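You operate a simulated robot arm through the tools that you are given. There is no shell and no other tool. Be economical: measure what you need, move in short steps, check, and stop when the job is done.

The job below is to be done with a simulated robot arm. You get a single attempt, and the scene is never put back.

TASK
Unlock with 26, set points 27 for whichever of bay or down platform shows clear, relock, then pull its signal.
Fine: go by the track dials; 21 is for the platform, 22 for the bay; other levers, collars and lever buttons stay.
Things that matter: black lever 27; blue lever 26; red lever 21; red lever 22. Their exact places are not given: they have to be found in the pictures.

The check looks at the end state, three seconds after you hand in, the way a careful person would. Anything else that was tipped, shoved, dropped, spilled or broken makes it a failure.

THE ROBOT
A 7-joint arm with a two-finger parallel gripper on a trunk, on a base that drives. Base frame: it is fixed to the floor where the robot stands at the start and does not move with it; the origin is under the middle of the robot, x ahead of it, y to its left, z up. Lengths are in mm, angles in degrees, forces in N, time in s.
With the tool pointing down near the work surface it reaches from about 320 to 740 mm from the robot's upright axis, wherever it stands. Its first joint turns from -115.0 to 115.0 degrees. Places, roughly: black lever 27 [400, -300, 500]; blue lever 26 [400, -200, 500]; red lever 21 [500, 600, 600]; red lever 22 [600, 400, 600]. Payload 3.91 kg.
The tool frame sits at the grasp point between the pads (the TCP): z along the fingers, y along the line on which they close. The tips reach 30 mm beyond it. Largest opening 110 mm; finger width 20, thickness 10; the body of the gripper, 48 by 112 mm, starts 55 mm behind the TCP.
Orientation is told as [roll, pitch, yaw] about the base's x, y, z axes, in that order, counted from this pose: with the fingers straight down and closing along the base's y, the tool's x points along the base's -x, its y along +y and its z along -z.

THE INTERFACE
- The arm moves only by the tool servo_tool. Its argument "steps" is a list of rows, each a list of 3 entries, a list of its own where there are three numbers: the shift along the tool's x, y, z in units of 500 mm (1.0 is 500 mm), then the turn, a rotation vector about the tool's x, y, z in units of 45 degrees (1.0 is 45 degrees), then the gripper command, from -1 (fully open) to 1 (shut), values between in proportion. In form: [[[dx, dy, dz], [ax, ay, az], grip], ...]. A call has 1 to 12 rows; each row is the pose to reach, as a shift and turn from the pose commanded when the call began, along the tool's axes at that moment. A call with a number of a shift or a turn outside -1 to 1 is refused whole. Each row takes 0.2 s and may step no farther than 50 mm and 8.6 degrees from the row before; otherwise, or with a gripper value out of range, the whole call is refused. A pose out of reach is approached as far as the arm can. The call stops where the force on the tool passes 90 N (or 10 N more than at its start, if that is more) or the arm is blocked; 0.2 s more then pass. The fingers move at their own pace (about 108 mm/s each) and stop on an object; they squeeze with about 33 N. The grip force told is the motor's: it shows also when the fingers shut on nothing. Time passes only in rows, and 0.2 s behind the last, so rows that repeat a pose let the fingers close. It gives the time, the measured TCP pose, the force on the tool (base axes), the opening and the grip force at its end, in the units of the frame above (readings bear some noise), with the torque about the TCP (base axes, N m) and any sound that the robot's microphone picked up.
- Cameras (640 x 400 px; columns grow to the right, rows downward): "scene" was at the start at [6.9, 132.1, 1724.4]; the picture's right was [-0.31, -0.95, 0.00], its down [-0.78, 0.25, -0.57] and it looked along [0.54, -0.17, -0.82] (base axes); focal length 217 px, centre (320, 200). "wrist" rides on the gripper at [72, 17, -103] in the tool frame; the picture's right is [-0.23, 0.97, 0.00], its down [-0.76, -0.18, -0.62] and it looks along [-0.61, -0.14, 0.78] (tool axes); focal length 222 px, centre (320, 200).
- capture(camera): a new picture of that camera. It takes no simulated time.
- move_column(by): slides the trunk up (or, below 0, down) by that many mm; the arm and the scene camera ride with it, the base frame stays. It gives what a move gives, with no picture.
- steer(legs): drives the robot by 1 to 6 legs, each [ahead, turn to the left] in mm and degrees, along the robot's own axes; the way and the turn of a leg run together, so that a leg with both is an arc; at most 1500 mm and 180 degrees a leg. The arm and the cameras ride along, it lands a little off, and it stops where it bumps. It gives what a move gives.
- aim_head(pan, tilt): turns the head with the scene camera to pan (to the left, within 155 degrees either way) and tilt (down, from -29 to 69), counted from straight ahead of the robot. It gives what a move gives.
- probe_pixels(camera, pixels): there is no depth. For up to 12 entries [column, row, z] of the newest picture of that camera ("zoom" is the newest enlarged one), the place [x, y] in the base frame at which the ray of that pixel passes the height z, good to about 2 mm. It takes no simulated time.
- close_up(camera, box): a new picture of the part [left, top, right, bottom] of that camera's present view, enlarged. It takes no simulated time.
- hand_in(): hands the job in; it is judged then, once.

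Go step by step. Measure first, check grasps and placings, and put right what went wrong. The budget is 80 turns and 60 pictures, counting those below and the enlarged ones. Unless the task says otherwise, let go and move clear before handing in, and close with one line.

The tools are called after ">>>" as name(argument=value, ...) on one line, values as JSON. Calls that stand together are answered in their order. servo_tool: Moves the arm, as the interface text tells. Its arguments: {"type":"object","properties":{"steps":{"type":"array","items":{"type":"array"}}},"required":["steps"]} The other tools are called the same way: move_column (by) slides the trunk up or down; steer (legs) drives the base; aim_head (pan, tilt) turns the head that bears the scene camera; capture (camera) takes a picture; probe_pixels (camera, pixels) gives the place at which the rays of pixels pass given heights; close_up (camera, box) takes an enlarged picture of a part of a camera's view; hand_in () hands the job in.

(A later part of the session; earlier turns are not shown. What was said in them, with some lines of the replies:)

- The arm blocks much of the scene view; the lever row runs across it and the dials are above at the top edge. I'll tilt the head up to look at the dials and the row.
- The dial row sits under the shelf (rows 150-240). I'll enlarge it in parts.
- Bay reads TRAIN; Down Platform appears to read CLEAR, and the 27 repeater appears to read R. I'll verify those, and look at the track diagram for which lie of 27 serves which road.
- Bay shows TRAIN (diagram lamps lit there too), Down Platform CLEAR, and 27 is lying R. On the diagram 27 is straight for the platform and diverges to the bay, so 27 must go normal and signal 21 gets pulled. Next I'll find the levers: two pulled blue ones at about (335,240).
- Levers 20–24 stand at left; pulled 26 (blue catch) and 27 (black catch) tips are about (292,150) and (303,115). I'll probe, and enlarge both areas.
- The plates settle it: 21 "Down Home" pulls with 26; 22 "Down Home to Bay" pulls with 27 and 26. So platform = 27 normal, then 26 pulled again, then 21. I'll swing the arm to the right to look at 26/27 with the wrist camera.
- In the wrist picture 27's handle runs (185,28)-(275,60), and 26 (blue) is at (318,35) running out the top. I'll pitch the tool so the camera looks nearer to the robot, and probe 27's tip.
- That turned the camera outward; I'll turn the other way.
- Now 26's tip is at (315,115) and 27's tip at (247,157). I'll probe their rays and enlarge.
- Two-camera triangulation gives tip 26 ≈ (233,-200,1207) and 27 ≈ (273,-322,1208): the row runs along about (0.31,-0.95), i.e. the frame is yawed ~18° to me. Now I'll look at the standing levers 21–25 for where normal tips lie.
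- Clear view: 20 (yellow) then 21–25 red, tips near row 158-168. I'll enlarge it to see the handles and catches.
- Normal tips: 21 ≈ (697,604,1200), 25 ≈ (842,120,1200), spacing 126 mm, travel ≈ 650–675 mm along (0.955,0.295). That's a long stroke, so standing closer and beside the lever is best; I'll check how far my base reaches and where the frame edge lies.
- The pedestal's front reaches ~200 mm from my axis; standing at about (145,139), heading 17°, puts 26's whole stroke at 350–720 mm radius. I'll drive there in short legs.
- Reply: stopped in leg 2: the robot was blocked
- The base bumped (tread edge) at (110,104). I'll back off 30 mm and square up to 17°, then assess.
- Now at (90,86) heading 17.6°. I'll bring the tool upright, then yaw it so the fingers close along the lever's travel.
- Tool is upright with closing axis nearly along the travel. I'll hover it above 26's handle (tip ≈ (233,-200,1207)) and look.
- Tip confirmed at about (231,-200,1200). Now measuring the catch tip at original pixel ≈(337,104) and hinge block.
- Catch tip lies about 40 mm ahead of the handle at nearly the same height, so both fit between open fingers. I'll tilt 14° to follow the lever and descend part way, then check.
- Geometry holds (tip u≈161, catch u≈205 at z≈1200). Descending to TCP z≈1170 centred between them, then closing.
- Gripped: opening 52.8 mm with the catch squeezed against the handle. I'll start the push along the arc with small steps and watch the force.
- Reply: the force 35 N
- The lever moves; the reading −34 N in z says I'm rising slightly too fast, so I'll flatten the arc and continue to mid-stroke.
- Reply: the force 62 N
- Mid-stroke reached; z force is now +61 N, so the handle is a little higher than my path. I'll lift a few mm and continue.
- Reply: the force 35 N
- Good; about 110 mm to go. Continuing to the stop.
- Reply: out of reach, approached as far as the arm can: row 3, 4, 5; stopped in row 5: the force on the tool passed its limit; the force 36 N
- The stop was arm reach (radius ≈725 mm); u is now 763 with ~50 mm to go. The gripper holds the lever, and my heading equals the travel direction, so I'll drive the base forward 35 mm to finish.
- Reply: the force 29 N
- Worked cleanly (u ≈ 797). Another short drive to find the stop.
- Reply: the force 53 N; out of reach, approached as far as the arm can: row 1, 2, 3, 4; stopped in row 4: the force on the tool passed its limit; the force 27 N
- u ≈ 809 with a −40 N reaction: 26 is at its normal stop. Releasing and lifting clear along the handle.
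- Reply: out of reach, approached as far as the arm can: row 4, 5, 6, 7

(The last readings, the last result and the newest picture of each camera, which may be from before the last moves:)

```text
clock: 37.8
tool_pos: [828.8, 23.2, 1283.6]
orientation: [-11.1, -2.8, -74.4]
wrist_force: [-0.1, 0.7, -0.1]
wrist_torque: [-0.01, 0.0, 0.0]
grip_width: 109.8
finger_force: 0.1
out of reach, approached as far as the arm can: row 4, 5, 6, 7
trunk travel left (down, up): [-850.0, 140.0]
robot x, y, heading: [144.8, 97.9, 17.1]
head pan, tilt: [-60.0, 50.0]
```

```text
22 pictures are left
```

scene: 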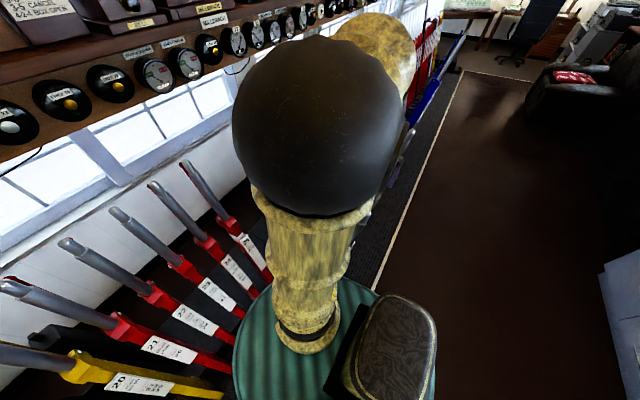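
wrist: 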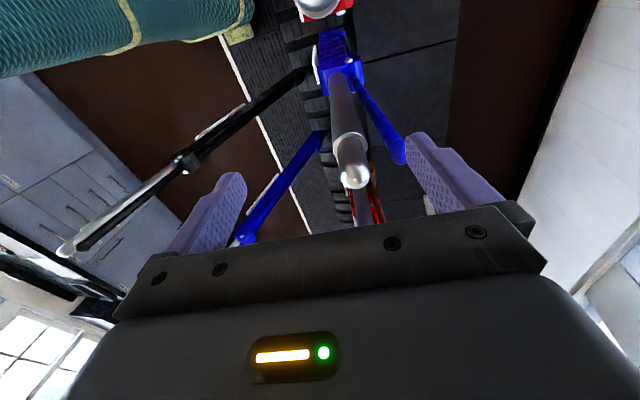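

26 stands normal with its catch sprung out. I'll retract and raise the arm, then reposition beside 27 (back off, shift right, come straight in).

>>> servo_tool(steps=[[[0, -0.05, -0.07], [-0.09, 0, 0], -1], [[0, -0.1, -0.14], [-0.18, 0, 0], -1], [[0, -0.19, -0.16], [-0.27, 0, 0], -1], [[0, -0.28, -0.18], [-0.36, 0, 0], -1], [[0, -0.37, -0.19], [-0.45, 0, 0], -1], [[0, -0.46, -0.19], [-0.53, 0, 0], -1], [[0, -0.55, -0.19], [-0.53, 0, 0], -1], [[0, -0.62, -0.19], [-0.53, 0, 0], -1]])

>>> steer(legs=[[-250, 0], [0, -40], [145, 0], [0, 40], [155, 0]])

>>> capture(camera="wrist")

```text
clock: 39.6
tool_pos: [548.6, -46.5, 1438.5]
orientation: [12.9, -2.9, -74.3]
wrist_force: [-0.2, 0.6, 0.0]
wrist_torque: [0.02, -0.06, -0.01]
grip_width: 110.1
finger_force: 0.1
trunk travel left (down, up): [-850.0, 140.0]
robot x, y, heading: [141.2, 103.7, 17.1]
head pan, tilt: [-60.0, 50.0]
```

```text
clock: 47.1
tool_pos: [590.7, -134.6, 1437.1]
orientation: [12.7, -2.8, -74.6]
wrist_force: [0.9, -0.3, -0.6]
wrist_torque: [0.03, 0.03, -0.02]
grip_width: 109.9
finger_force: 0.0
trunk travel left (down, up): [-850.0, 140.0]
robot x, y, heading: [175.5, 12.6, 17.0]
head pan, tilt: [-60.0, 50.0]
```

```text
21 pictures are left
```

wrist: 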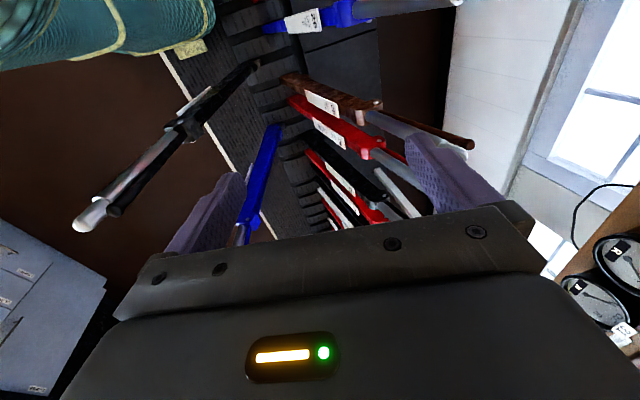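

Robot at u0≈171, v0≈40. Hovering over 27's handle with small orientation corrections.

>>> servo_tool(steps=[[[-0.023, -0.088, 0.0], [0, 0.01, -0.01], -1], [[-0.046, -0.176, 0.0], [0, 0.03, -0.02], -1], [[-0.069, -0.264, 0.0], [0, 0.06, -0.036], -1], [[-0.092, -0.352, 0.0], [0, 0.062, -0.036], -1], [[-0.115, -0.44, 0.0], [0, 0.062, -0.036], -1], [[-0.138, -0.528, 0.0], [0, 0.062, -0.036], -1], [[-0.16, -0.615, 0.0], [0, 0.062, -0.036], -1], [[-0.183, -0.702, 0.02], [0, 0.062, -0.036], -1], [[-0.183, -0.702, 0.061], [0, 0.062, -0.036], -1]])

>>> capture(camera="wrist")

```text
clock: 49.1
tool_pos: [289.7, -319.2, 1334.1]
orientation: [12.8, -0.5, -72.6]
wrist_force: [0.8, 0.7, 0.3]
wrist_torque: [0.0, 0.02, 0.0]
grip_width: 109.7
finger_force: 0.0
trunk travel left (down, up): [-850.0, 140.0]
robot x, y, heading: [179.3, 14.9, 16.9]
head pan, tilt: [-60.0, 50.0]
```

```text
20 pictures are left
```

wrist: 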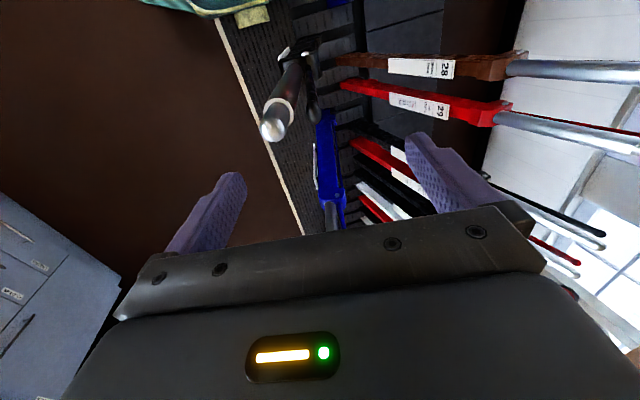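

>>> probe_pixels(camera="wrist", pixels=[[271, 128, 1200], [271, 128, 1220], [311, 118, 1190], [311, 118, 1210]])

```text
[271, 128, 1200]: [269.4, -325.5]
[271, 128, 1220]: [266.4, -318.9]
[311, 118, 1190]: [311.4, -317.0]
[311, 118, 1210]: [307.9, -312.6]
```

27's tip is at u≈160, v≈383, exactly analogous to 26. Descending and closing.

>>> servo_tool(steps=[[[0.012, -0.017, 0.08], [0, 0, 0], -1], [[0.012, -0.034, 0.16], [0, 0, 0], -1], [[0.012, -0.051, 0.24], [0, 0, 0], -1], [[0.012, -0.067, 0.313], [0, 0, 0], -1], [[0.012, -0.067, 0.313], [0, 0, 0], -1], [[0.012, -0.067, 0.313], [0, 0, 0], 0.2], [[0.012, -0.067, 0.313], [0, 0, 0], 1], [[0.012, -0.067, 0.313], [0, 0, 0], 1], [[0.012, -0.067, 0.313], [0, 0, 0], 1], [[0.012, -0.067, 0.313], [0, 0, 0], 1]])

>>> capture(camera="wrist")

```text
clock: 51.3
tool_pos: [287.5, -313.9, 1174.5]
orientation: [12.9, -0.3, -72.5]
wrist_force: [-18.2, 1.5, -17.9]
wrist_torque: [-0.4, 2.76, -0.34]
grip_width: 51.7
finger_force: 45.3
trunk travel left (down, up): [-850.0, 140.0]
robot x, y, heading: [181.1, 13.4, 16.6]
head pan, tilt: [-60.0, 50.0]
```

```text
19 pictures are left
```

wrist: 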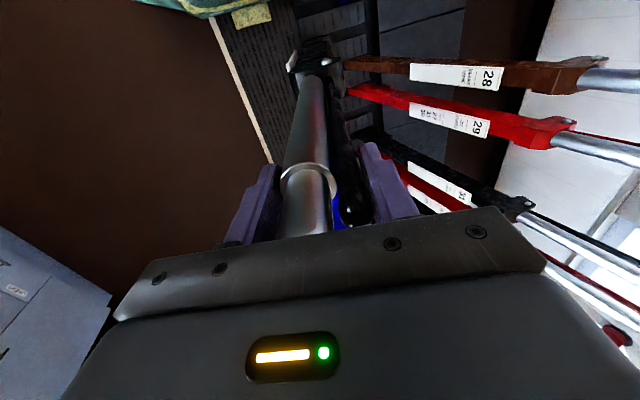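

Gripped (51.7 mm). Pushing 27 along the fitted arc (R≈1400 mm, peak 1209 at u≈497).

>>> servo_tool(steps=[[[0, 0.049, 0.0004], [0.0222, 0, 0], 1], [[0, 0.0978, 0.0014], [0.0444, 0, 0], 1], [[0, 0.1465, 0.0037], [0.0667, 0, 0], 1], [[0, 0.1952, 0.0066], [0.0889, 0, 0], 1], [[0, 0.244, 0.0105], [0.111, 0, 0], 1], [[0, 0.2926, 0.015], [0.1333, 0, 0], 1], [[0, 0.3411, 0.0205], [0.1555, 0, 0], 1], [[0, 0.3896, 0.0266], [0.1778, 0, 0], 1], [[0, 0.438, 0.0337], [0.2, 0, 0], 1], [[0, 0.4864, 0.0416], [0.2222, 0, 0], 1], [[0, 0.5343, 0.0506], [0.2444, 0, 0], 1], [[0, 0.5822, 0.0602], [0.2667, 0, 0], 1]])

```text
clock: 53.9
tool_pos: [569.7, -225.7, 1210.4]
orientation: [0.7, -0.4, -72.4]
wrist_force: [-3.0, 0.4, -11.0]
wrist_torque: [0.45, 1.92, -0.34]
grip_width: 50.2
finger_force: 44.8
trunk travel left (down, up): [-850.0, 140.0]
robot x, y, heading: [180.4, 15.0, 16.8]
head pan, tilt: [-60.0, 50.0]
```

Forces near zero. Second half of the stroke.

>>> servo_tool(steps=[[[0, 0.044, 0.0004], [0.02, 0, 0], 1], [[0, 0.088, 0.0012], [0.04, 0, 0], 1], [[-0.001, 0.1368, 0.0032], [0.0622, 0, 0], 1], [[-0.001, 0.1856, 0.0058], [0.0844, 0, 0], 1], [[-0.002, 0.2343, 0.0095], [0.1067, 0, 0], 1], [[-0.002, 0.283, 0.0138], [0.1289, 0, 0], 1], [[-0.003, 0.3316, 0.0192], [0.1511, 0, 0], 1], [[-0.003, 0.3802, 0.0252], [0.1733, 0, 0], 1], [[-0.004, 0.4285, 0.0323], [0.1956, 0, 0], 1], [[-0.004, 0.4768, 0.04], [0.2178, 0, 0], 1], [[-0.005, 0.5248, 0.0488], [0.24, 0, 0], 1], [[-0.005, 0.5728, 0.0582], [0.262, 0, 0], 1]])

```text
clock: 56.5
tool_pos: [842.8, -140.0, 1190.4]
orientation: [-10.5, -0.7, -72.5]
wrist_force: [12.5, -2.8, 37.7]
wrist_torque: [0.43, -1.17, -0.1]
grip_width: 50.6
finger_force: 45.2
trunk travel left (down, up): [-850.0, 140.0]
robot x, y, heading: [181.3, 14.2, 16.8]
head pan, tilt: [-60.0, 50.0]
```

u ≈ 764; ~46 mm to the stop.

>>> servo_tool(steps=[[[0, 0.03, -0.004], [0.013, 0, 0], 1], [[0, 0.06, -0.003], [0.027, 0, 0], 1], [[0, 0.085, -0.002], [0.038, 0, 0], 1], [[0, 0.1, -0.001], [0.044, 0, 0], 1], [[0, 0.1, -0.001], [0.044, 0, 0], 1]])

>>> aim_head(pan=-10, tilt=20)

>>> capture(camera="scene")

```text
clock: 57.7
tool_pos: [874.1, -128.9, 1181.7]
orientation: [-12.5, -1.0, -72.7]
wrist_force: [18.7, -27.8, 48.6]
wrist_torque: [-1.42, -0.02, -0.15]
grip_width: 51.3
finger_force: 44.6
out of reach, approached as far as the arm can: row 3, 4, 5
trunk travel left (down, up): [-850.0, 140.0]
robot x, y, heading: [178.7, 17.1, 16.9]
head pan, tilt: [-60.0, 50.0]
```

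```text
clock: 58.9
tool_pos: [875.4, -128.3, 1181.8]
orientation: [-12.4, -0.9, -72.5]
wrist_force: [20.9, -30.7, 50.0]
wrist_torque: [-1.08, 0.04, -0.38]
grip_width: 51.1
finger_force: 45.5
trunk travel left (down, up): [-850.0, 140.0]
robot x, y, heading: [181.3, 17.5, 16.9]
head pan, tilt: [-10.0, 20.0]
```

```text
18 pictures are left
```

scene: 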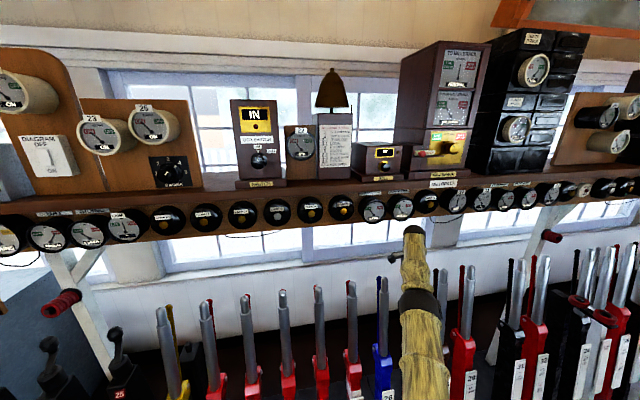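

Reach limited at u ≈ 798; I'll drive 18 mm forward to finish, then check the 27 repeater.

>>> steer(legs=[[18, 0]])

>>> close_up(camera="scene", box=[340, 175, 520, 230])

```text
clock: 59.6
tool_pos: [887.1, -124.8, 1178.0]
orientation: [-12.7, -0.6, -72.7]
wrist_force: [-12.7, -28.8, 37.1]
wrist_torque: [0.32, 0.7, -0.05]
grip_width: 51.2
finger_force: 44.7
trunk travel left (down, up): [-850.0, 140.0]
robot x, y, heading: [195.0, 19.1, 16.9]
head pan, tilt: [-10.0, 20.0]
```

```text
3.56 times, centred on (430, 202) of scene
```

zoom: 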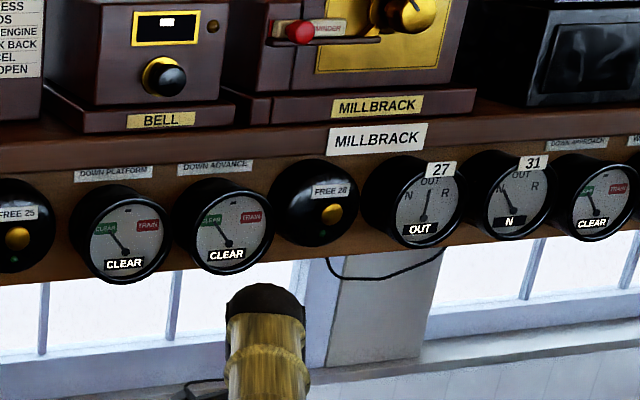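

u ≈ 810; the repeater shows OUT (may lag or need full home). I'll press a bit further, then recheck.

>>> steer(legs=[[10, 0]])

>>> servo_tool(steps=[[[0, 0.0, 0.0], [0, 0, 0], 1], [[0, 0.0, 0.0], [0, 0, 0], 1], [[0, 0.0, 0.0], [0, 0, 0], 1], [[0, 0, 0], [0, 0, 0], 1], [[0, 0, 0], [0, 0, 0], 1]])

>>> close_up(camera="scene", box=[340, 175, 520, 230])

```text
clock: 60.4
tool_pos: [887.3, -125.8, 1179.1]
orientation: [-13.8, -0.3, -73.2]
wrist_force: [-72.8, -17.5, -14.6]
wrist_torque: [-0.33, -0.69, -0.29]
grip_width: 52.1
finger_force: 44.9
trunk travel left (down, up): [-850.0, 140.0]
robot x, y, heading: [206.0, 23.9, 16.6]
head pan, tilt: [-10.0, 20.0]
```

```text
clock: 61.6
tool_pos: [887.4, -125.0, 1178.1]
orientation: [-14.2, -0.4, -73.3]
wrist_force: [-42.8, -12.3, 12.5]
wrist_torque: [-0.55, -0.46, -0.42]
grip_width: 52.1
finger_force: 44.6
trunk travel left (down, up): [-850.0, 140.0]
robot x, y, heading: [206.8, 21.3, 16.4]
head pan, tilt: [-10.0, 20.0]
```

```text
3.56 times, centred on (430, 202) of scene
```

zoom: 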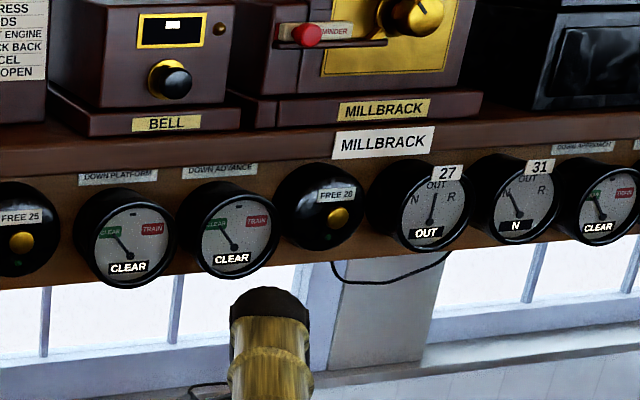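

It's hard against the stop (−73 N), so the indicator probably waits for the catch to drop. Releasing and lifting clear, then checking.

>>> servo_tool(steps=[[[0, 0, 0], [0, 0, 0], -1], [[0, 0, 0], [0, 0, 0], -1], [[0, 0, 0], [0, 0, 0], -1], [[0, 0, -0.08], [0, 0, 0], -1], [[0, 0, -0.16], [0, 0, 0], -1], [[0, -0.02, -0.24], [0, 0, 0], -1], [[0, -0.06, -0.3], [0, 0, 0], -1], [[0, -0.12, -0.36], [-0.1, 0, 0], -1], [[0, -0.2, -0.4], [-0.2, 0, 0], -1]])

>>> close_up(camera="scene", box=[340, 170, 640, 400])

```text
clock: 63.6
tool_pos: [851.1, -131.6, 1380.7]
orientation: [-6.2, -0.4, -73.2]
wrist_force: [1.3, -0.9, -1.0]
wrist_torque: [-0.01, 0.04, 0.01]
grip_width: 110.0
finger_force: 0.1
out of reach, approached as far as the arm can: row 4, 5, 6, 7, 8, 9
trunk travel left (down, up): [-850.0, 140.0]
robot x, y, heading: [207.7, 22.4, 16.6]
head pan, tilt: [-10.0, 20.0]
```

```text
1.74 times, centred on (490, 285) of scene
```

zoom: 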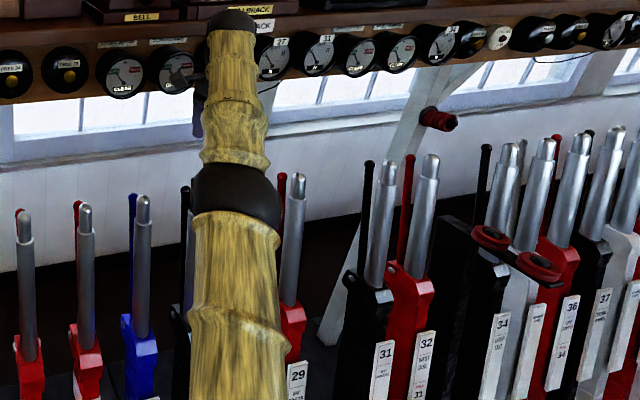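

>>> close_up(camera="scene", box=[440, 180, 520, 230])

```text
8.00 times, centred on (480, 205) of scene
```

zoom: 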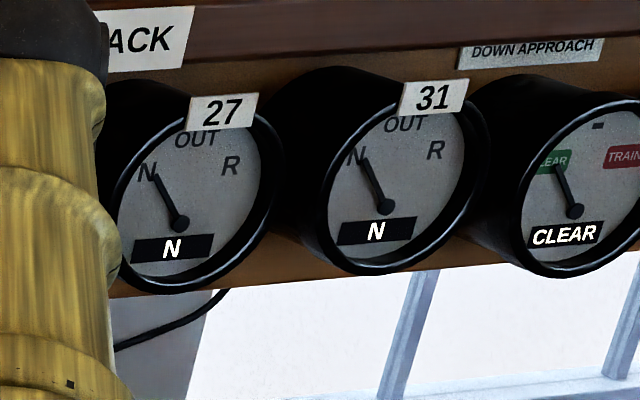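

27 now reads N. Now I'll reposition to pull 26 back (stand at u0≈185, v0≈−85).

>>> steer(legs=[[-300, 0], [0, 40], [194, 0], [0, -39.5], [132, 0]])

>>> capture(camera="wrist")

```text
clock: 71.4
tool_pos: [796.6, -15.5, 1383.1]
orientation: [-6.1, -0.5, -73.3]
wrist_force: [0.5, 0.8, 0.5]
wrist_torque: [-0.04, 0.01, 0.01]
grip_width: 110.1
finger_force: 0.1
trunk travel left (down, up): [-850.0, 140.0]
robot x, y, heading: [152.1, 136.4, 16.7]
head pan, tilt: [-10.0, 20.0]
```

```text
13 pictures are left
```

wrist: 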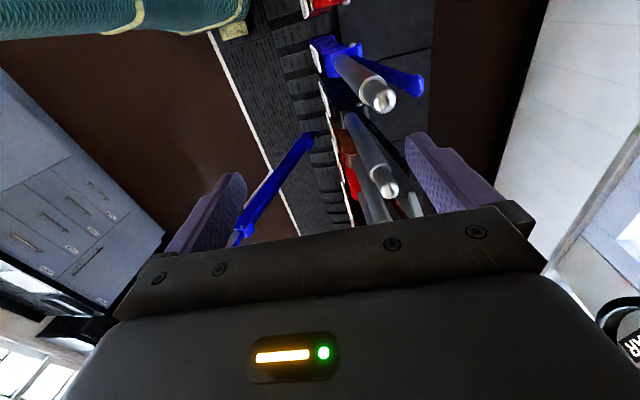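

Robot is at u0≈185, v0≈−85; 26's tip is at (383,100). Moving over it to z≈1300 and checking.

>>> servo_tool(steps=[[[-0.01, 0.05, 0.05], [0.07, 0, 0], -1], [[-0.019, 0.105, 0.1], [0.144, 0, 0], -1], [[-0.019, 0.105, 0.156], [0.144, 0, 0], -1]])

>>> capture(camera="wrist")

```text
clock: 72.2
tool_pos: [815.1, -0.6, 1301.0]
orientation: [-12.6, -0.4, -73.3]
wrist_force: [-0.5, 0.0, -0.1]
wrist_torque: [-0.01, 0.05, 0.02]
grip_width: 110.1
finger_force: 0.1
out of reach, approached as far as the arm can: row 1, 2, 3
trunk travel left (down, up): [-850.0, 140.0]
robot x, y, heading: [154.2, 138.5, 16.5]
head pan, tilt: [-10.0, 20.0]
```

```text
12 pictures are left
```

wrist: 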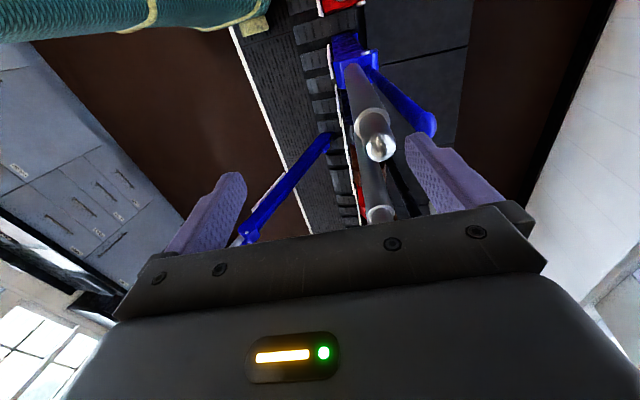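

Reach shrinks with height (675 mm at z 1300), so I'll raise the trunk 120 mm, then come over the handle again.

>>> move_column(by=120)

>>> servo_tool(steps=[[[-0.012, 0.041, 0.08], [0, 0, 0], -1], [[-0.025, 0.083, 0.16], [0, 0, 0], -1], [[-0.037, 0.124, 0.241], [0, 0, 0], -1], [[-0.037, 0.124, 0.241], [0, 0, 0], -1]])

>>> capture(camera="wrist")

```text
clock: 73.7
tool_pos: [812.0, -2.5, 1423.8]
orientation: [-12.5, -0.6, -73.3]
wrist_force: [0.7, 0.7, 0.1]
wrist_torque: [-0.01, -0.04, -0.02]
grip_width: 110.1
finger_force: 0.1
trunk travel left (down, up): [-970.0, 20.0]
robot x, y, heading: [155.7, 135.2, 16.8]
head pan, tilt: [-10.0, 20.0]
```

```text
clock: 74.7
tool_pos: [848.3, -9.8, 1291.6]
orientation: [-12.5, -0.5, -73.3]
wrist_force: [0.3, -0.8, -0.2]
wrist_torque: [0.01, 0.04, 0.02]
grip_width: 110.1
finger_force: 0.1
out of reach, approached as far as the arm can: row 3
trunk travel left (down, up): [-970.0, 20.0]
robot x, y, heading: [154.6, 136.5, 16.8]
head pan, tilt: [-10.0, 20.0]
```

```text
11 pictures are left
```

wrist: 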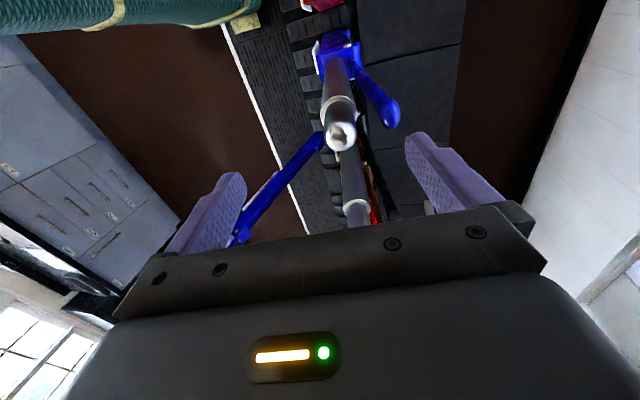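

Now centred (u 807, v 260). Descending and closing on 26.

>>> servo_tool(steps=[[[0, 0.015, 0.072], [0, 0, 0], -1], [[0, 0.03, 0.144], [0, 0, 0], -1], [[0, 0.044, 0.2166], [0, 0, 0], -1], [[0, 0.044, 0.2166], [0, 0, 0], -1]])

>>> servo_tool(steps=[[[0, 0, 0], [0, 0, 0], 0.2], [[0, 0, 0], [0, 0, 0], 1], [[0, 0, 0], [0, 0, 0], 1], [[0, 0, 0], [0, 0, 0], 1], [[0, 0, 0], [0, 0, 0], 1]])

>>> capture(camera="wrist")

```text
clock: 75.7
tool_pos: [847.9, -13.5, 1181.8]
orientation: [-12.5, -0.6, -73.3]
wrist_force: [0.3, -0.3, -1.0]
wrist_torque: [-0.01, -0.05, 0.0]
grip_width: 110.0
finger_force: 0.1
trunk travel left (down, up): [-970.0, 20.0]
robot x, y, heading: [153.1, 134.2, 17.0]
head pan, tilt: [-10.0, 20.0]
```

```text
clock: 76.9
tool_pos: [851.7, -13.0, 1180.9]
orientation: [-12.5, -0.5, -73.1]
wrist_force: [13.9, 1.2, -2.5]
wrist_torque: [0.26, -1.93, 0.51]
grip_width: 51.0
finger_force: 45.1
trunk travel left (down, up): [-970.0, 20.0]
robot x, y, heading: [155.6, 134.4, 16.7]
head pan, tilt: [-10.0, 20.0]
```

```text
10 pictures are left
```

wrist: 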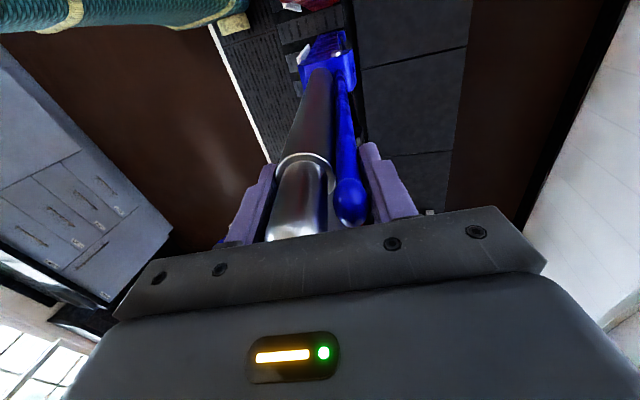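

26 gripped with the catch in (51 mm). Pulling along the arc.

>>> servo_tool(steps=[[[0, -0.049, 0.0002], [-0.0222, 0, 0], 1], [[0, -0.0978, 0.0008], [-0.0444, 0, 0], 1], [[0, -0.1465, 0.0027], [-0.0667, 0, 0], 1], [[0, -0.1952, 0.0052], [-0.0889, 0, 0], 1], [[0, -0.244, 0.0086], [-0.111, 0, 0], 1], [[0, -0.2928, 0.0128], [-0.1333, 0, 0], 1], [[0, -0.3413, 0.018], [-0.1555, 0, 0], 1], [[0, -0.3898, 0.0238], [-0.1778, 0, 0], 1], [[0, -0.4382, 0.0306], [-0.2, 0, 0], 1], [[0, -0.4866, 0.0382], [-0.2222, 0, 0], 1], [[0, -0.5346, 0.0468], [-0.2444, 0, 0], 1], [[0, -0.5826, 0.056], [-0.2667, 0, 0], 1]])

```text
clock: 79.5
tool_pos: [572.9, -99.6, 1216.3]
orientation: [-0.8, -0.2, -73.4]
wrist_force: [6.6, -12.2, -33.2]
wrist_torque: [-0.3, 1.17, -0.11]
grip_width: 50.4
finger_force: 45.5
trunk travel left (down, up): [-970.0, 20.0]
robot x, y, heading: [152.7, 135.4, 16.5]
head pan, tilt: [-10.0, 20.0]
```

Mid-stroke; continuing the pull, slightly lower.

>>> servo_tool(steps=[[[0, -0.046, 0.003], [-0.021, 0, 0], 1], [[0, -0.0928, 0.005], [-0.0422, 0, 0], 1], [[0, -0.1416, 0.0085], [-0.0644, 0, 0], 1], [[0, -0.1906, 0.012], [-0.0867, 0, 0], 1], [[0, -0.239, 0.016], [-0.1089, 0, 0], 1], [[0, -0.2878, 0.0204], [-0.1311, 0, 0], 1], [[0, -0.3363, 0.026], [-0.1533, 0, 0], 1], [[0, -0.3848, 0.032], [-0.1756, 0, 0], 1], [[0, -0.4332, 0.0393], [-0.1978, 0, 0], 1], [[0, -0.4816, 0.047], [-0.22, 0, 0], 1], [[0, -0.5295, 0.056], [-0.2422, 0, 0], 1], [[0, -0.5774, 0.0654], [-0.2644, 0, 0], 1]])

```text
clock: 82.1
tool_pos: [292.9, -183.4, 1186.7]
orientation: [11.4, -0.7, -73.4]
wrist_force: [-3.0, -24.5, 22.3]
wrist_torque: [-0.86, 1.65, 0.0]
grip_width: 51.6
finger_force: 45.1
trunk travel left (down, up): [-970.0, 20.0]
robot x, y, heading: [155.2, 136.2, 16.6]
head pan, tilt: [-10.0, 20.0]
```

~42 mm to the stop.

>>> servo_tool(steps=[[[0, -0.04, 0.0], [-0.02, 0, 0], 1], [[0, -0.075, 0.0005], [-0.035, 0, 0], 1], [[0, -0.096, 0.001], [-0.044, 0, 0], 1], [[0, -0.108, 0.001], [-0.046, 0, 0], 1], [[0, -0.108, 0.001], [-0.046, 0, 0], 1]])

```text
clock: 83.3
tool_pos: [245.3, -197.1, 1175.9]
orientation: [13.5, -0.7, -73.3]
wrist_force: [8.0, -20.4, 33.7]
wrist_torque: [-0.9, 1.61, -0.07]
grip_width: 51.7
finger_force: 45.0
trunk travel left (down, up): [-970.0, 20.0]
robot x, y, heading: [154.1, 135.9, 16.8]
head pan, tilt: [-10.0, 20.0]
```

u = 176, no clear stop yet; pulling a little more to feel it.

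>>> servo_tool(steps=[[[0, -0.015, 0.0], [-0.007, 0, 0], 1], [[0, -0.03, 0.0], [-0.013, 0, 0], 1], [[0, -0.03, 0.0], [-0.013, 0, 0], 1]])

>>> capture(camera="wrist")

```text
clock: 84.1
tool_pos: [244.2, -194.5, 1172.4]
orientation: [14.1, -0.3, -72.6]
wrist_force: [54.2, -5.9, 44.7]
wrist_torque: [0.11, 1.61, -0.15]
grip_width: 52.5
finger_force: 45.2
trunk travel left (down, up): [-970.0, 20.0]
robot x, y, heading: [156.5, 134.3, 17.0]
head pan, tilt: [-10.0, 20.0]
```

```text
9 pictures are left
```

wrist: 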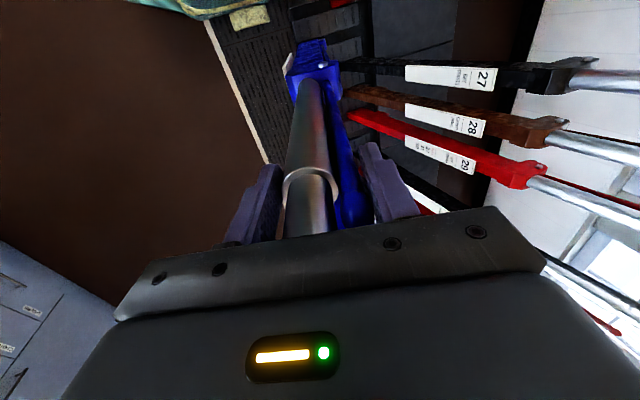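

Firm stop (54 N): 26 is back in the locked position. Releasing, rising, and swinging the arm forward for the next move.

>>> servo_tool(steps=[[[0, 0, 0], [0, 0, 0], -1], [[0, 0, 0], [0, 0, 0], -1], [[0, 0, 0], [0, 0, 0], -1], [[0, 0, -0.08], [0, 0, 0], -1], [[0, 0, -0.16], [0, 0, 0], -1], [[0, 0, -0.25], [0, 0, 0], -1], [[0, 0, -0.34], [0, 0, 0], -1], [[0, 0, -0.42], [0, 0, 0], -1], [[0, 0.05, -0.5], [0.08, 0, 0], -1], [[0, 0.14, -0.5], [0.16, 0, 0], -1], [[0, 0.23, -0.48], [0.24, 0, 0], -1], [[0, 0.32, -0.46], [0.31, 0, 0], -1]])

>>> capture(camera="wrist")

```text
clock: 86.7
tool_pos: [328.9, -164.8, 1434.9]
orientation: [-0.1, -0.4, -73.3]
wrist_force: [0.0, -0.3, 0.1]
wrist_torque: [0.0, -0.01, 0.02]
grip_width: 109.6
finger_force: 0.0
trunk travel left (down, up): [-970.0, 20.0]
robot x, y, heading: [152.5, 133.3, 16.6]
head pan, tilt: [-10.0, 20.0]
```

```text
8 pictures are left
```

wrist: 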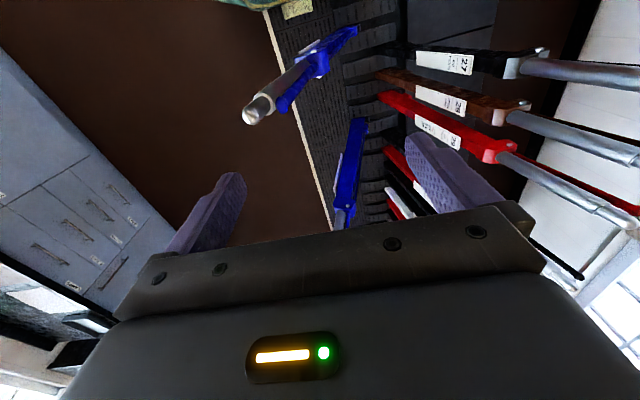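

26 is pulled and clear; 27 stands normal. Swinging the arm to the front, then shifting the base for 21.

>>> servo_tool(steps=[[[0, 0.095, 0], [0, 0, 0], -1], [[0, 0.19, 0], [0, 0, 0], -1], [[0.03, 0.28, 0], [0, 0, 0], -1], [[0.08, 0.36, 0], [0, 0, 0], -1], [[0.14, 0.43, 0], [0, 0, 0], -1], [[0.21, 0.49, 0], [0, 0, 0], -1], [[0.29, 0.54, 0], [0, 0, 0], -1], [[0.38, 0.57, 0], [0, 0, 0], -1], [[0.47, 0.59, 0], [0, 0, 0], -1], [[0.56, 0.6, 0], [0, 0, 0], -1], [[0.65, 0.6, 0], [0, 0, 0], -1], [[0.72, 0.6, 0], [0, 0, 0], -1]])

>>> steer(legs=[[-300, 0], [0, -20], [170, 0], [0, 20.3], [138, 0]])

```text
clock: 89.3
tool_pos: [508.5, 263.5, 1430.2]
orientation: [0.1, -0.5, -73.4]
wrist_force: [0.1, 0.6, -0.4]
wrist_torque: [-0.01, -0.01, 0.01]
grip_width: 110.2
finger_force: 0.0
trunk travel left (down, up): [-970.0, 20.0]
robot x, y, heading: [152.1, 136.7, 16.6]
head pan, tilt: [-10.0, 20.0]
```

```text
clock: 95.5
tool_pos: [529.5, 214.2, 1429.7]
orientation: [0.0, -0.5, -72.6]
wrist_force: [1.1, 0.7, -0.4]
wrist_torque: [0.03, 0.04, 0.02]
grip_width: 109.8
finger_force: 0.1
trunk travel left (down, up): [-970.0, 20.0]
robot x, y, heading: [175.1, 84.7, 17.4]
head pan, tilt: [-10.0, 20.0]
```

Robot at u0≈192, v0≈−29. Moving the arm above 21 (v≈−370).

>>> servo_tool(steps=[[[0.07, 0.05, 0], [0.03, 0, 0], -1], [[0.14, 0.1, 0], [0.06, 0, 0], -1], [[0.21, 0.15, 0], [0.09, 0, 0], -1], [[0.28, 0.2, 0], [0.12, 0, 0], -1], [[0.35, 0.25, 0.01], [0.15, 0, 0], -1], [[0.42, 0.3, 0.02], [0.18, 0, 0], -1], [[0.49, 0.35, 0.03], [0.21, 0, 0], -1], [[0.56, 0.39, 0.04], [0.24, 0, 0], -1], [[0.61, 0.42, 0.05], [0.26, 0, 0], -1], [[0.642, 0.442, 0.06], [0.278, 0, 0], -1]])

>>> capture(camera="wrist")

```text
clock: 97.7
tool_pos: [646.7, 585.0, 1395.1]
orientation: [-12.7, -0.6, -72.6]
wrist_force: [0.5, 0.0, -0.6]
wrist_torque: [-0.01, 0.01, -0.02]
grip_width: 110.1
finger_force: 0.1
trunk travel left (down, up): [-970.0, 20.0]
robot x, y, heading: [176.9, 84.3, 17.5]
head pan, tilt: [-10.0, 20.0]
```

```text
7 pictures are left
```

wrist: 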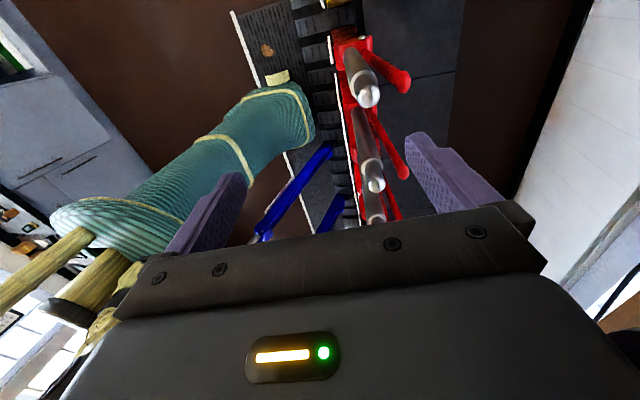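

Yellow 20 is just at the top edge (330,3), so the nearest red tip (370,95) should be 21. Probing it.

>>> probe_pixels(camera="wrist", pixels=[[370, 97, 1205], [370, 97, 1225], [373, 184, 1205], [373, 184, 1225], [402, 80, 1215]])

>>> close_up(camera="wrist", box=[280, 0, 440, 120])

```text
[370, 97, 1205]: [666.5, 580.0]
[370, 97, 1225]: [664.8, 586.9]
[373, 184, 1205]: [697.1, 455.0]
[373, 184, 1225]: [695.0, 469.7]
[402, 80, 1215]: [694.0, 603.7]
```

```text
3.33 times, centred on (360, 60) of wrist
```

zoom: 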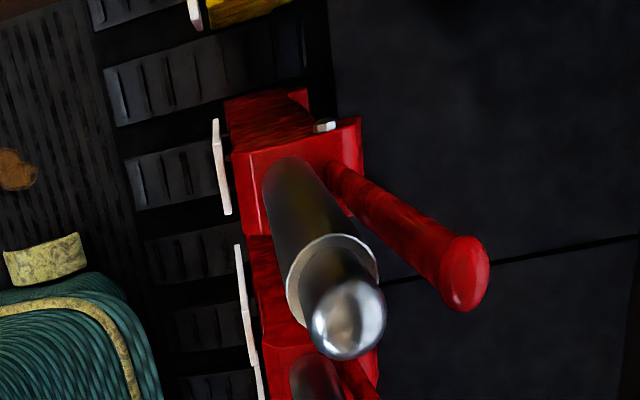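

Tip at u≈808, v≈−364 next to the yellow 20: this is 21. Descending and closing.

>>> servo_tool(steps=[[[-0.004, 0.03, 0.07], [0, 0, 0], -1], [[-0.008, 0.055, 0.14], [0, 0, 0], -1], [[-0.008, 0.079, 0.2], [0, 0, 0], -1], [[-0.008, 0.097, 0.27], [0, 0, 0], -1], [[-0.008, 0.115, 0.34], [0, 0, 0], -1], [[-0.008, 0.133, 0.409], [0, 0, 0], -1], [[-0.008, 0.133, 0.409], [0, 0, 0], -1]])

>>> capture(camera="wrist")

```text
clock: 99.3
tool_pos: [665.6, 586.4, 1184.5]
orientation: [-12.4, -0.4, -72.6]
wrist_force: [-0.4, -0.6, -0.2]
wrist_torque: [0.04, -0.01, -0.04]
grip_width: 110.2
finger_force: 0.0
trunk travel left (down, up): [-970.0, 20.0]
robot x, y, heading: [175.9, 84.9, 17.2]
head pan, tilt: [-10.0, 20.0]
```

```text
5 pictures are left
```

wrist: 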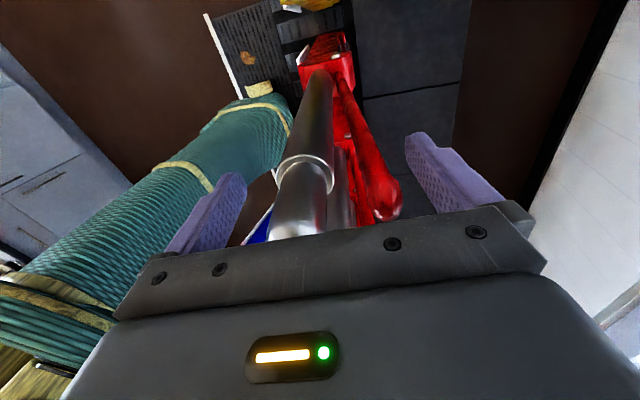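

Handle and catch are between the fingers. Closing.

>>> servo_tool(steps=[[[0, 0, 0], [0, 0, 0], 0.2], [[0, 0, 0], [0, 0, 0], 1], [[0, 0, 0], [0, 0, 0], 1], [[0, 0, 0], [0, 0, 0], 1], [[0, 0, 0], [0, 0, 0], 1]])

>>> servo_tool(steps=[[[0, -0.049, 0.0002], [-0.0222, 0, 0], 1], [[0, -0.0978, 0.0008], [-0.0444, 0, 0], 1], [[0, -0.1465, 0.0027], [-0.0667, 0, 0], 1], [[0, -0.1952, 0.0055], [-0.0889, 0, 0], 1]])

```text
clock: 100.5
tool_pos: [665.4, 586.4, 1182.9]
orientation: [-12.5, -0.5, -72.6]
wrist_force: [-8.8, -3.7, -4.5]
wrist_torque: [0.49, -0.81, 0.21]
grip_width: 50.6
finger_force: 44.8
trunk travel left (down, up): [-970.0, 20.0]
robot x, y, heading: [174.2, 85.4, 17.3]
head pan, tilt: [-10.0, 20.0]
```

```text
clock: 101.5
tool_pos: [573.0, 556.6, 1199.4]
orientation: [-8.8, -0.7, -72.5]
wrist_force: [4.5, -3.6, -28.9]
wrist_torque: [0.85, -0.92, 0.01]
grip_width: 50.8
finger_force: 44.3
trunk travel left (down, up): [-970.0, 20.0]
robot x, y, heading: [174.4, 88.4, 17.5]
head pan, tilt: [-10.0, 20.0]
```

21 is moving freely. Continuing the pull.

>>> servo_tool(steps=[[[0, -0.044, 0.003], [-0.02, 0, 0], 1], [[0, -0.0874, 0.0054], [-0.04, 0, 0], 1], [[0, -0.136, 0.0085], [-0.0622, 0, 0], 1], [[0, -0.1848, 0.012], [-0.0844, 0, 0], 1], [[0, -0.2334, 0.0158], [-0.1067, 0, 0], 1], [[0, -0.282, 0.0202], [-0.1289, 0, 0], 1], [[0, -0.3306, 0.0257], [-0.1511, 0, 0], 1], [[0, -0.3792, 0.0318], [-0.1733, 0, 0], 1], [[0, -0.4274, 0.039], [-0.1956, 0, 0], 1], [[0, -0.4756, 0.0468], [-0.2178, 0, 0], 1], [[0, -0.5237, 0.0556], [-0.24, 0, 0], 1], [[0, -0.5718, 0.065], [-0.2622, 0, 0], 1]])

```text
clock: 104.1
tool_pos: [300.7, 471.4, 1212.0]
orientation: [3.2, -0.6, -72.6]
wrist_force: [4.2, -5.0, -33.4]
wrist_torque: [-0.65, 1.84, 0.04]
grip_width: 51.3
finger_force: 45.0
trunk travel left (down, up): [-970.0, 20.0]
robot x, y, heading: [175.7, 82.6, 17.4]
head pan, tilt: [-10.0, 20.0]
```

Last part of the stroke.

>>> servo_tool(steps=[[[0, -0.052, 0.003], [-0.0233, 0, 0], 1], [[0, -0.1028, 0.0052], [-0.0467, 0, 0], 1], [[0, -0.1517, 0.0083], [-0.069, 0, 0], 1], [[0, -0.2006, 0.012], [-0.091, 0, 0], 1], [[0, -0.2493, 0.0158], [-0.1133, 0, 0], 1], [[0, -0.298, 0.0202], [-0.1356, 0, 0], 1], [[0, -0.3465, 0.0257], [-0.1578, 0, 0], 1], [[0, -0.395, 0.0318], [-0.18, 0, 0], 1], [[0, -0.4433, 0.039], [-0.2022, 0, 0], 1], [[0, -0.4916, 0.0466], [-0.2244, 0, 0], 1], [[0, -0.513, 0.049], [-0.235, 0, 0], 1], [[0, -0.525, 0.0515], [-0.24, 0, 0], 1]])

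```text
clock: 105.6
tool_pos: [172.8, 429.5, 1191.2]
orientation: [10.2, -0.6, -76.0]
wrist_force: [-12.9, -2.6, 46.6]
wrist_torque: [-2.37, 1.75, 0.12]
grip_width: 53.1
finger_force: 45.8
out of reach, approached as far as the arm can: row 7
trunk travel left (down, up): [-970.0, 20.0]
robot x, y, heading: [179.0, 84.6, 17.6]
head pan, tilt: [-10.0, 20.0]
stopped in row 7: the force on the tool passed its limit (the readings are from after the stop); the commanded pose is now the measured one
```

A joint limit stops the arm at u≈292 (116 mm short), so I'll hold the grip and drive straight back in small bits, lowering the column to follow the arc.

>>> steer(legs=[[-40, 0]])

>>> move_column(by=-6)

```text
clock: 106.5
tool_pos: [139.0, 419.3, 1188.7]
orientation: [10.3, -0.9, -76.0]
wrist_force: [3.0, -7.8, -32.6]
wrist_torque: [-1.23, 2.03, 0.03]
grip_width: 52.0
finger_force: 44.4
trunk travel left (down, up): [-970.0, 20.0]
robot x, y, heading: [138.9, 73.1, 17.4]
head pan, tilt: [-10.0, 20.0]
```

```text
clock: 107.1
tool_pos: [136.6, 418.1, 1184.5]
orientation: [10.3, -0.4, -76.1]
wrist_force: [-10.7, 1.9, 40.7]
wrist_torque: [-0.78, 2.38, -0.2]
grip_width: 51.9
finger_force: 44.9
trunk travel left (down, up): [-964.0, 26.0]
robot x, y, heading: [137.0, 69.2, 17.4]
head pan, tilt: [-10.0, 20.0]
```

Works well (u ≈ 254). Repeating.

>>> steer(legs=[[-40, 0]])

>>> move_column(by=-8)

>>> steer(legs=[[-28, 0]])

```text
clock: 107.9
tool_pos: [101.0, 406.5, 1181.6]
orientation: [10.4, -1.3, -76.1]
wrist_force: [-0.9, 1.0, -36.1]
wrist_torque: [-0.88, 0.91, 0.22]
grip_width: 50.8
finger_force: 44.9
trunk travel left (down, up): [-964.0, 26.0]
robot x, y, heading: [101.4, 60.0, 17.3]
head pan, tilt: [-10.0, 20.0]
```

```text
clock: 108.5
tool_pos: [97.2, 405.4, 1178.4]
orientation: [10.5, -0.5, -76.1]
wrist_force: [-18.1, 7.9, 79.6]
wrist_torque: [-1.01, 1.34, -0.43]
grip_width: 51.0
finger_force: 45.2
trunk travel left (down, up): [-956.0, 34.0]
robot x, y, heading: [99.1, 58.0, 17.6]
head pan, tilt: [-10.0, 20.0]
```

```text
clock: 109.3
tool_pos: [71.5, 396.7, 1173.2]
orientation: [10.7, -1.3, -76.1]
wrist_force: [-17.3, 7.9, 8.3]
wrist_torque: [-0.05, -0.58, 0.34]
grip_width: 51.2
finger_force: 45.5
trunk travel left (down, up): [-956.0, 34.0]
robot x, y, heading: [72.3, 53.1, 17.4]
head pan, tilt: [-10.0, 20.0]
```

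u ≈ 185; the stop for 26 was ≈175. A bit more to feel it.

>>> steer(legs=[[-14, 0]])

>>> steer(legs=[[-10, 0]])

```text
clock: 110.1
tool_pos: [60.9, 393.8, 1173.0]
orientation: [10.6, -1.5, -76.3]
wrist_force: [-1.6, 4.8, -37.1]
wrist_torque: [0.58, -1.0, 0.42]
grip_width: 51.2
finger_force: 45.0
trunk travel left (down, up): [-956.0, 34.0]
robot x, y, heading: [60.4, 47.4, 17.3]
head pan, tilt: [-10.0, 20.0]
```

```text
clock: 110.8
tool_pos: [62.0, 394.5, 1171.4]
orientation: [10.3, -1.3, -76.3]
wrist_force: [43.9, 19.7, -18.5]
wrist_torque: [0.65, -1.54, 0.53]
grip_width: 51.0
finger_force: 45.6
trunk travel left (down, up): [-956.0, 34.0]
robot x, y, heading: [52.1, 45.6, 17.7]
head pan, tilt: [-10.0, 20.0]
```

Stop felt (u ≈ 175, +44 N). Releasing and lifting clear.

>>> servo_tool(steps=[[[0, 0, 0], [0, 0, 0], -1], [[0, 0, 0], [0, 0, 0], -1], [[0, 0, 0], [0, 0, 0], -1], [[0, 0, -0.07], [0, 0, 0], -1], [[0, 0, -0.14], [0, 0, 0], -1], [[0, 0, -0.21], [0, 0, 0], -1], [[0, 0, -0.29], [0, 0, 0], -1], [[0, 0, -0.37], [0, 0, 0], -1]])

>>> aim_head(pan=0, tilt=35)

>>> capture(camera="scene")

>>> capture(camera="wrist")

```text
clock: 112.4
tool_pos: [89.4, 391.3, 1231.7]
orientation: [14.0, -11.4, -78.7]
wrist_force: [-21.4, -6.7, -2.1]
wrist_torque: [0.06, 0.59, 0.29]
grip_width: 110.1
finger_force: 0.4
out of reach, approached as far as the arm can: row 5, 6, 7
trunk travel left (down, up): [-956.0, 34.0]
robot x, y, heading: [52.9, 44.5, 17.4]
head pan, tilt: [-10.0, 20.0]
stopped in row 7: the arm was blocked; the commanded pose is now the measured one
```

```text
clock: 113.2
tool_pos: [88.4, 391.1, 1232.4]
orientation: [14.2, -11.4, -78.6]
wrist_force: [-19.3, -8.5, -3.2]
wrist_torque: [-0.26, 0.2, 0.28]
grip_width: 109.8
finger_force: 0.1
trunk travel left (down, up): [-956.0, 34.0]
robot x, y, heading: [50.9, 43.7, 17.2]
head pan, tilt: [0.0, 35.0]
```

```text
4 pictures are left
```

scene: 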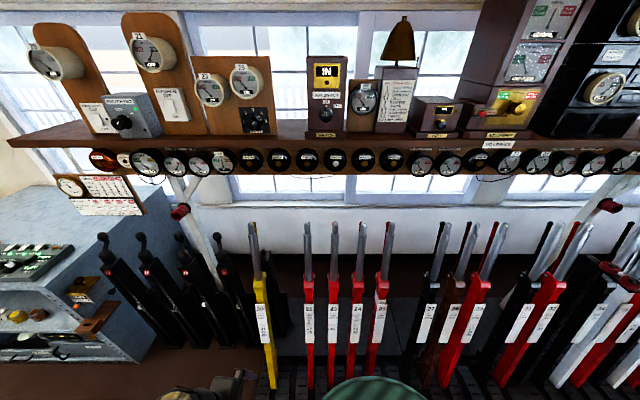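

```text
3 pictures are left
```

wrist: 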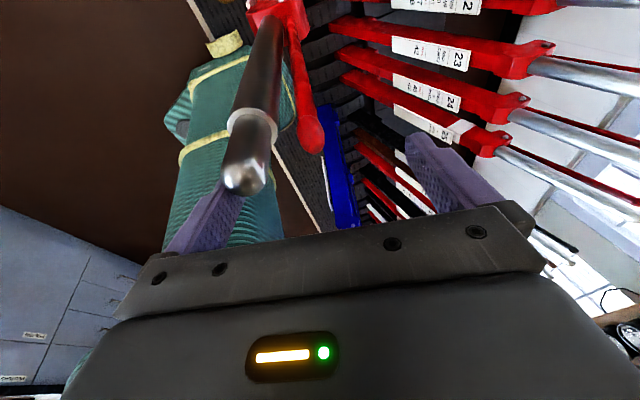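

21 is pulled; my near finger still lightly touches its tip (−20 N), and a joint limit stops the arm. Raising the trunk clears it vertically; a few mm back drive first removes the side load.

>>> steer(legs=[[-14, 0]])

>>> move_column(by=33)

```text
clock: 114.0
tool_pos: [78.2, 388.9, 1231.7]
orientation: [14.1, -11.3, -78.7]
wrist_force: [-0.4, 0.1, 0.1]
wrist_torque: [0.01, -0.02, -0.01]
grip_width: 110.1
finger_force: 0.1
trunk travel left (down, up): [-956.0, 34.0]
robot x, y, heading: [39.0, 40.6, 17.4]
head pan, tilt: [0.0, 35.0]
```

```text
clock: 114.8
tool_pos: [78.5, 389.2, 1265.6]
orientation: [14.1, -11.3, -78.7]
wrist_force: [0.1, 0.0, -0.2]
wrist_torque: [0.05, -0.02, 0.01]
grip_width: 110.0
finger_force: 0.0
trunk travel left (down, up): [-989.0, 1.0]
robot x, y, heading: [36.8, 39.2, 17.4]
head pan, tilt: [0.0, 35.0]
```

Free of contact, tips above the handle. Backing away 150 mm to be clear, then a final check.

>>> steer(legs=[[-150, 0]])

>>> aim_head(pan=0, tilt=48)

>>> capture(camera="scene")

```text
clock: 116.1
tool_pos: [-65.5, 343.3, 1265.5]
orientation: [14.2, -11.3, -78.9]
wrist_force: [-0.1, -0.7, 0.3]
wrist_torque: [0.03, -0.04, 0.01]
grip_width: 110.0
finger_force: 0.0
trunk travel left (down, up): [-989.0, 1.0]
robot x, y, heading: [-107.6, -0.6, 17.0]
head pan, tilt: [0.0, 35.0]
```

```text
clock: 116.9
tool_pos: [-62.6, 344.6, 1264.2]
orientation: [14.2, -11.3, -78.9]
wrist_force: [0.3, 0.0, -0.5]
wrist_torque: [-0.05, 0.0, -0.01]
grip_width: 110.2
finger_force: 0.0
trunk travel left (down, up): [-989.0, 1.0]
robot x, y, heading: [-108.2, -5.6, 17.3]
head pan, tilt: [0.0, 48.0]
```

```text
2 pictures are left
```

scene: 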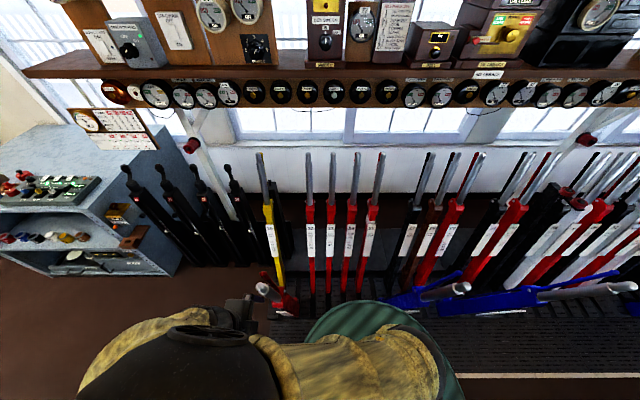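

21 (270,292) and 26 (440,292) are pulled, 27 stands normal, everything else unchanged. One last look at the dials.

>>> close_up(camera="scene", box=[390, 70, 560, 115])

```text
3.76 times, centred on (475, 92) of scene
```

zoom: 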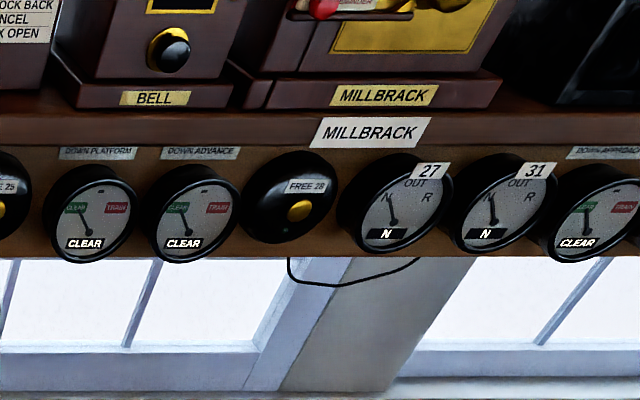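

27 reads N, Down Platform CLEAR, 26 locked, 21 pulled, and the arm is clear; handing in.

>>> hand_in()

```text
The job is handed in.
```

The down platform showed clear (the bay showed a train), so I unlocked with 26, set points 27 normal for the platform (its dial reads N), relocked 26 and pulled signal 21, and the last pictures show no other lever moved.
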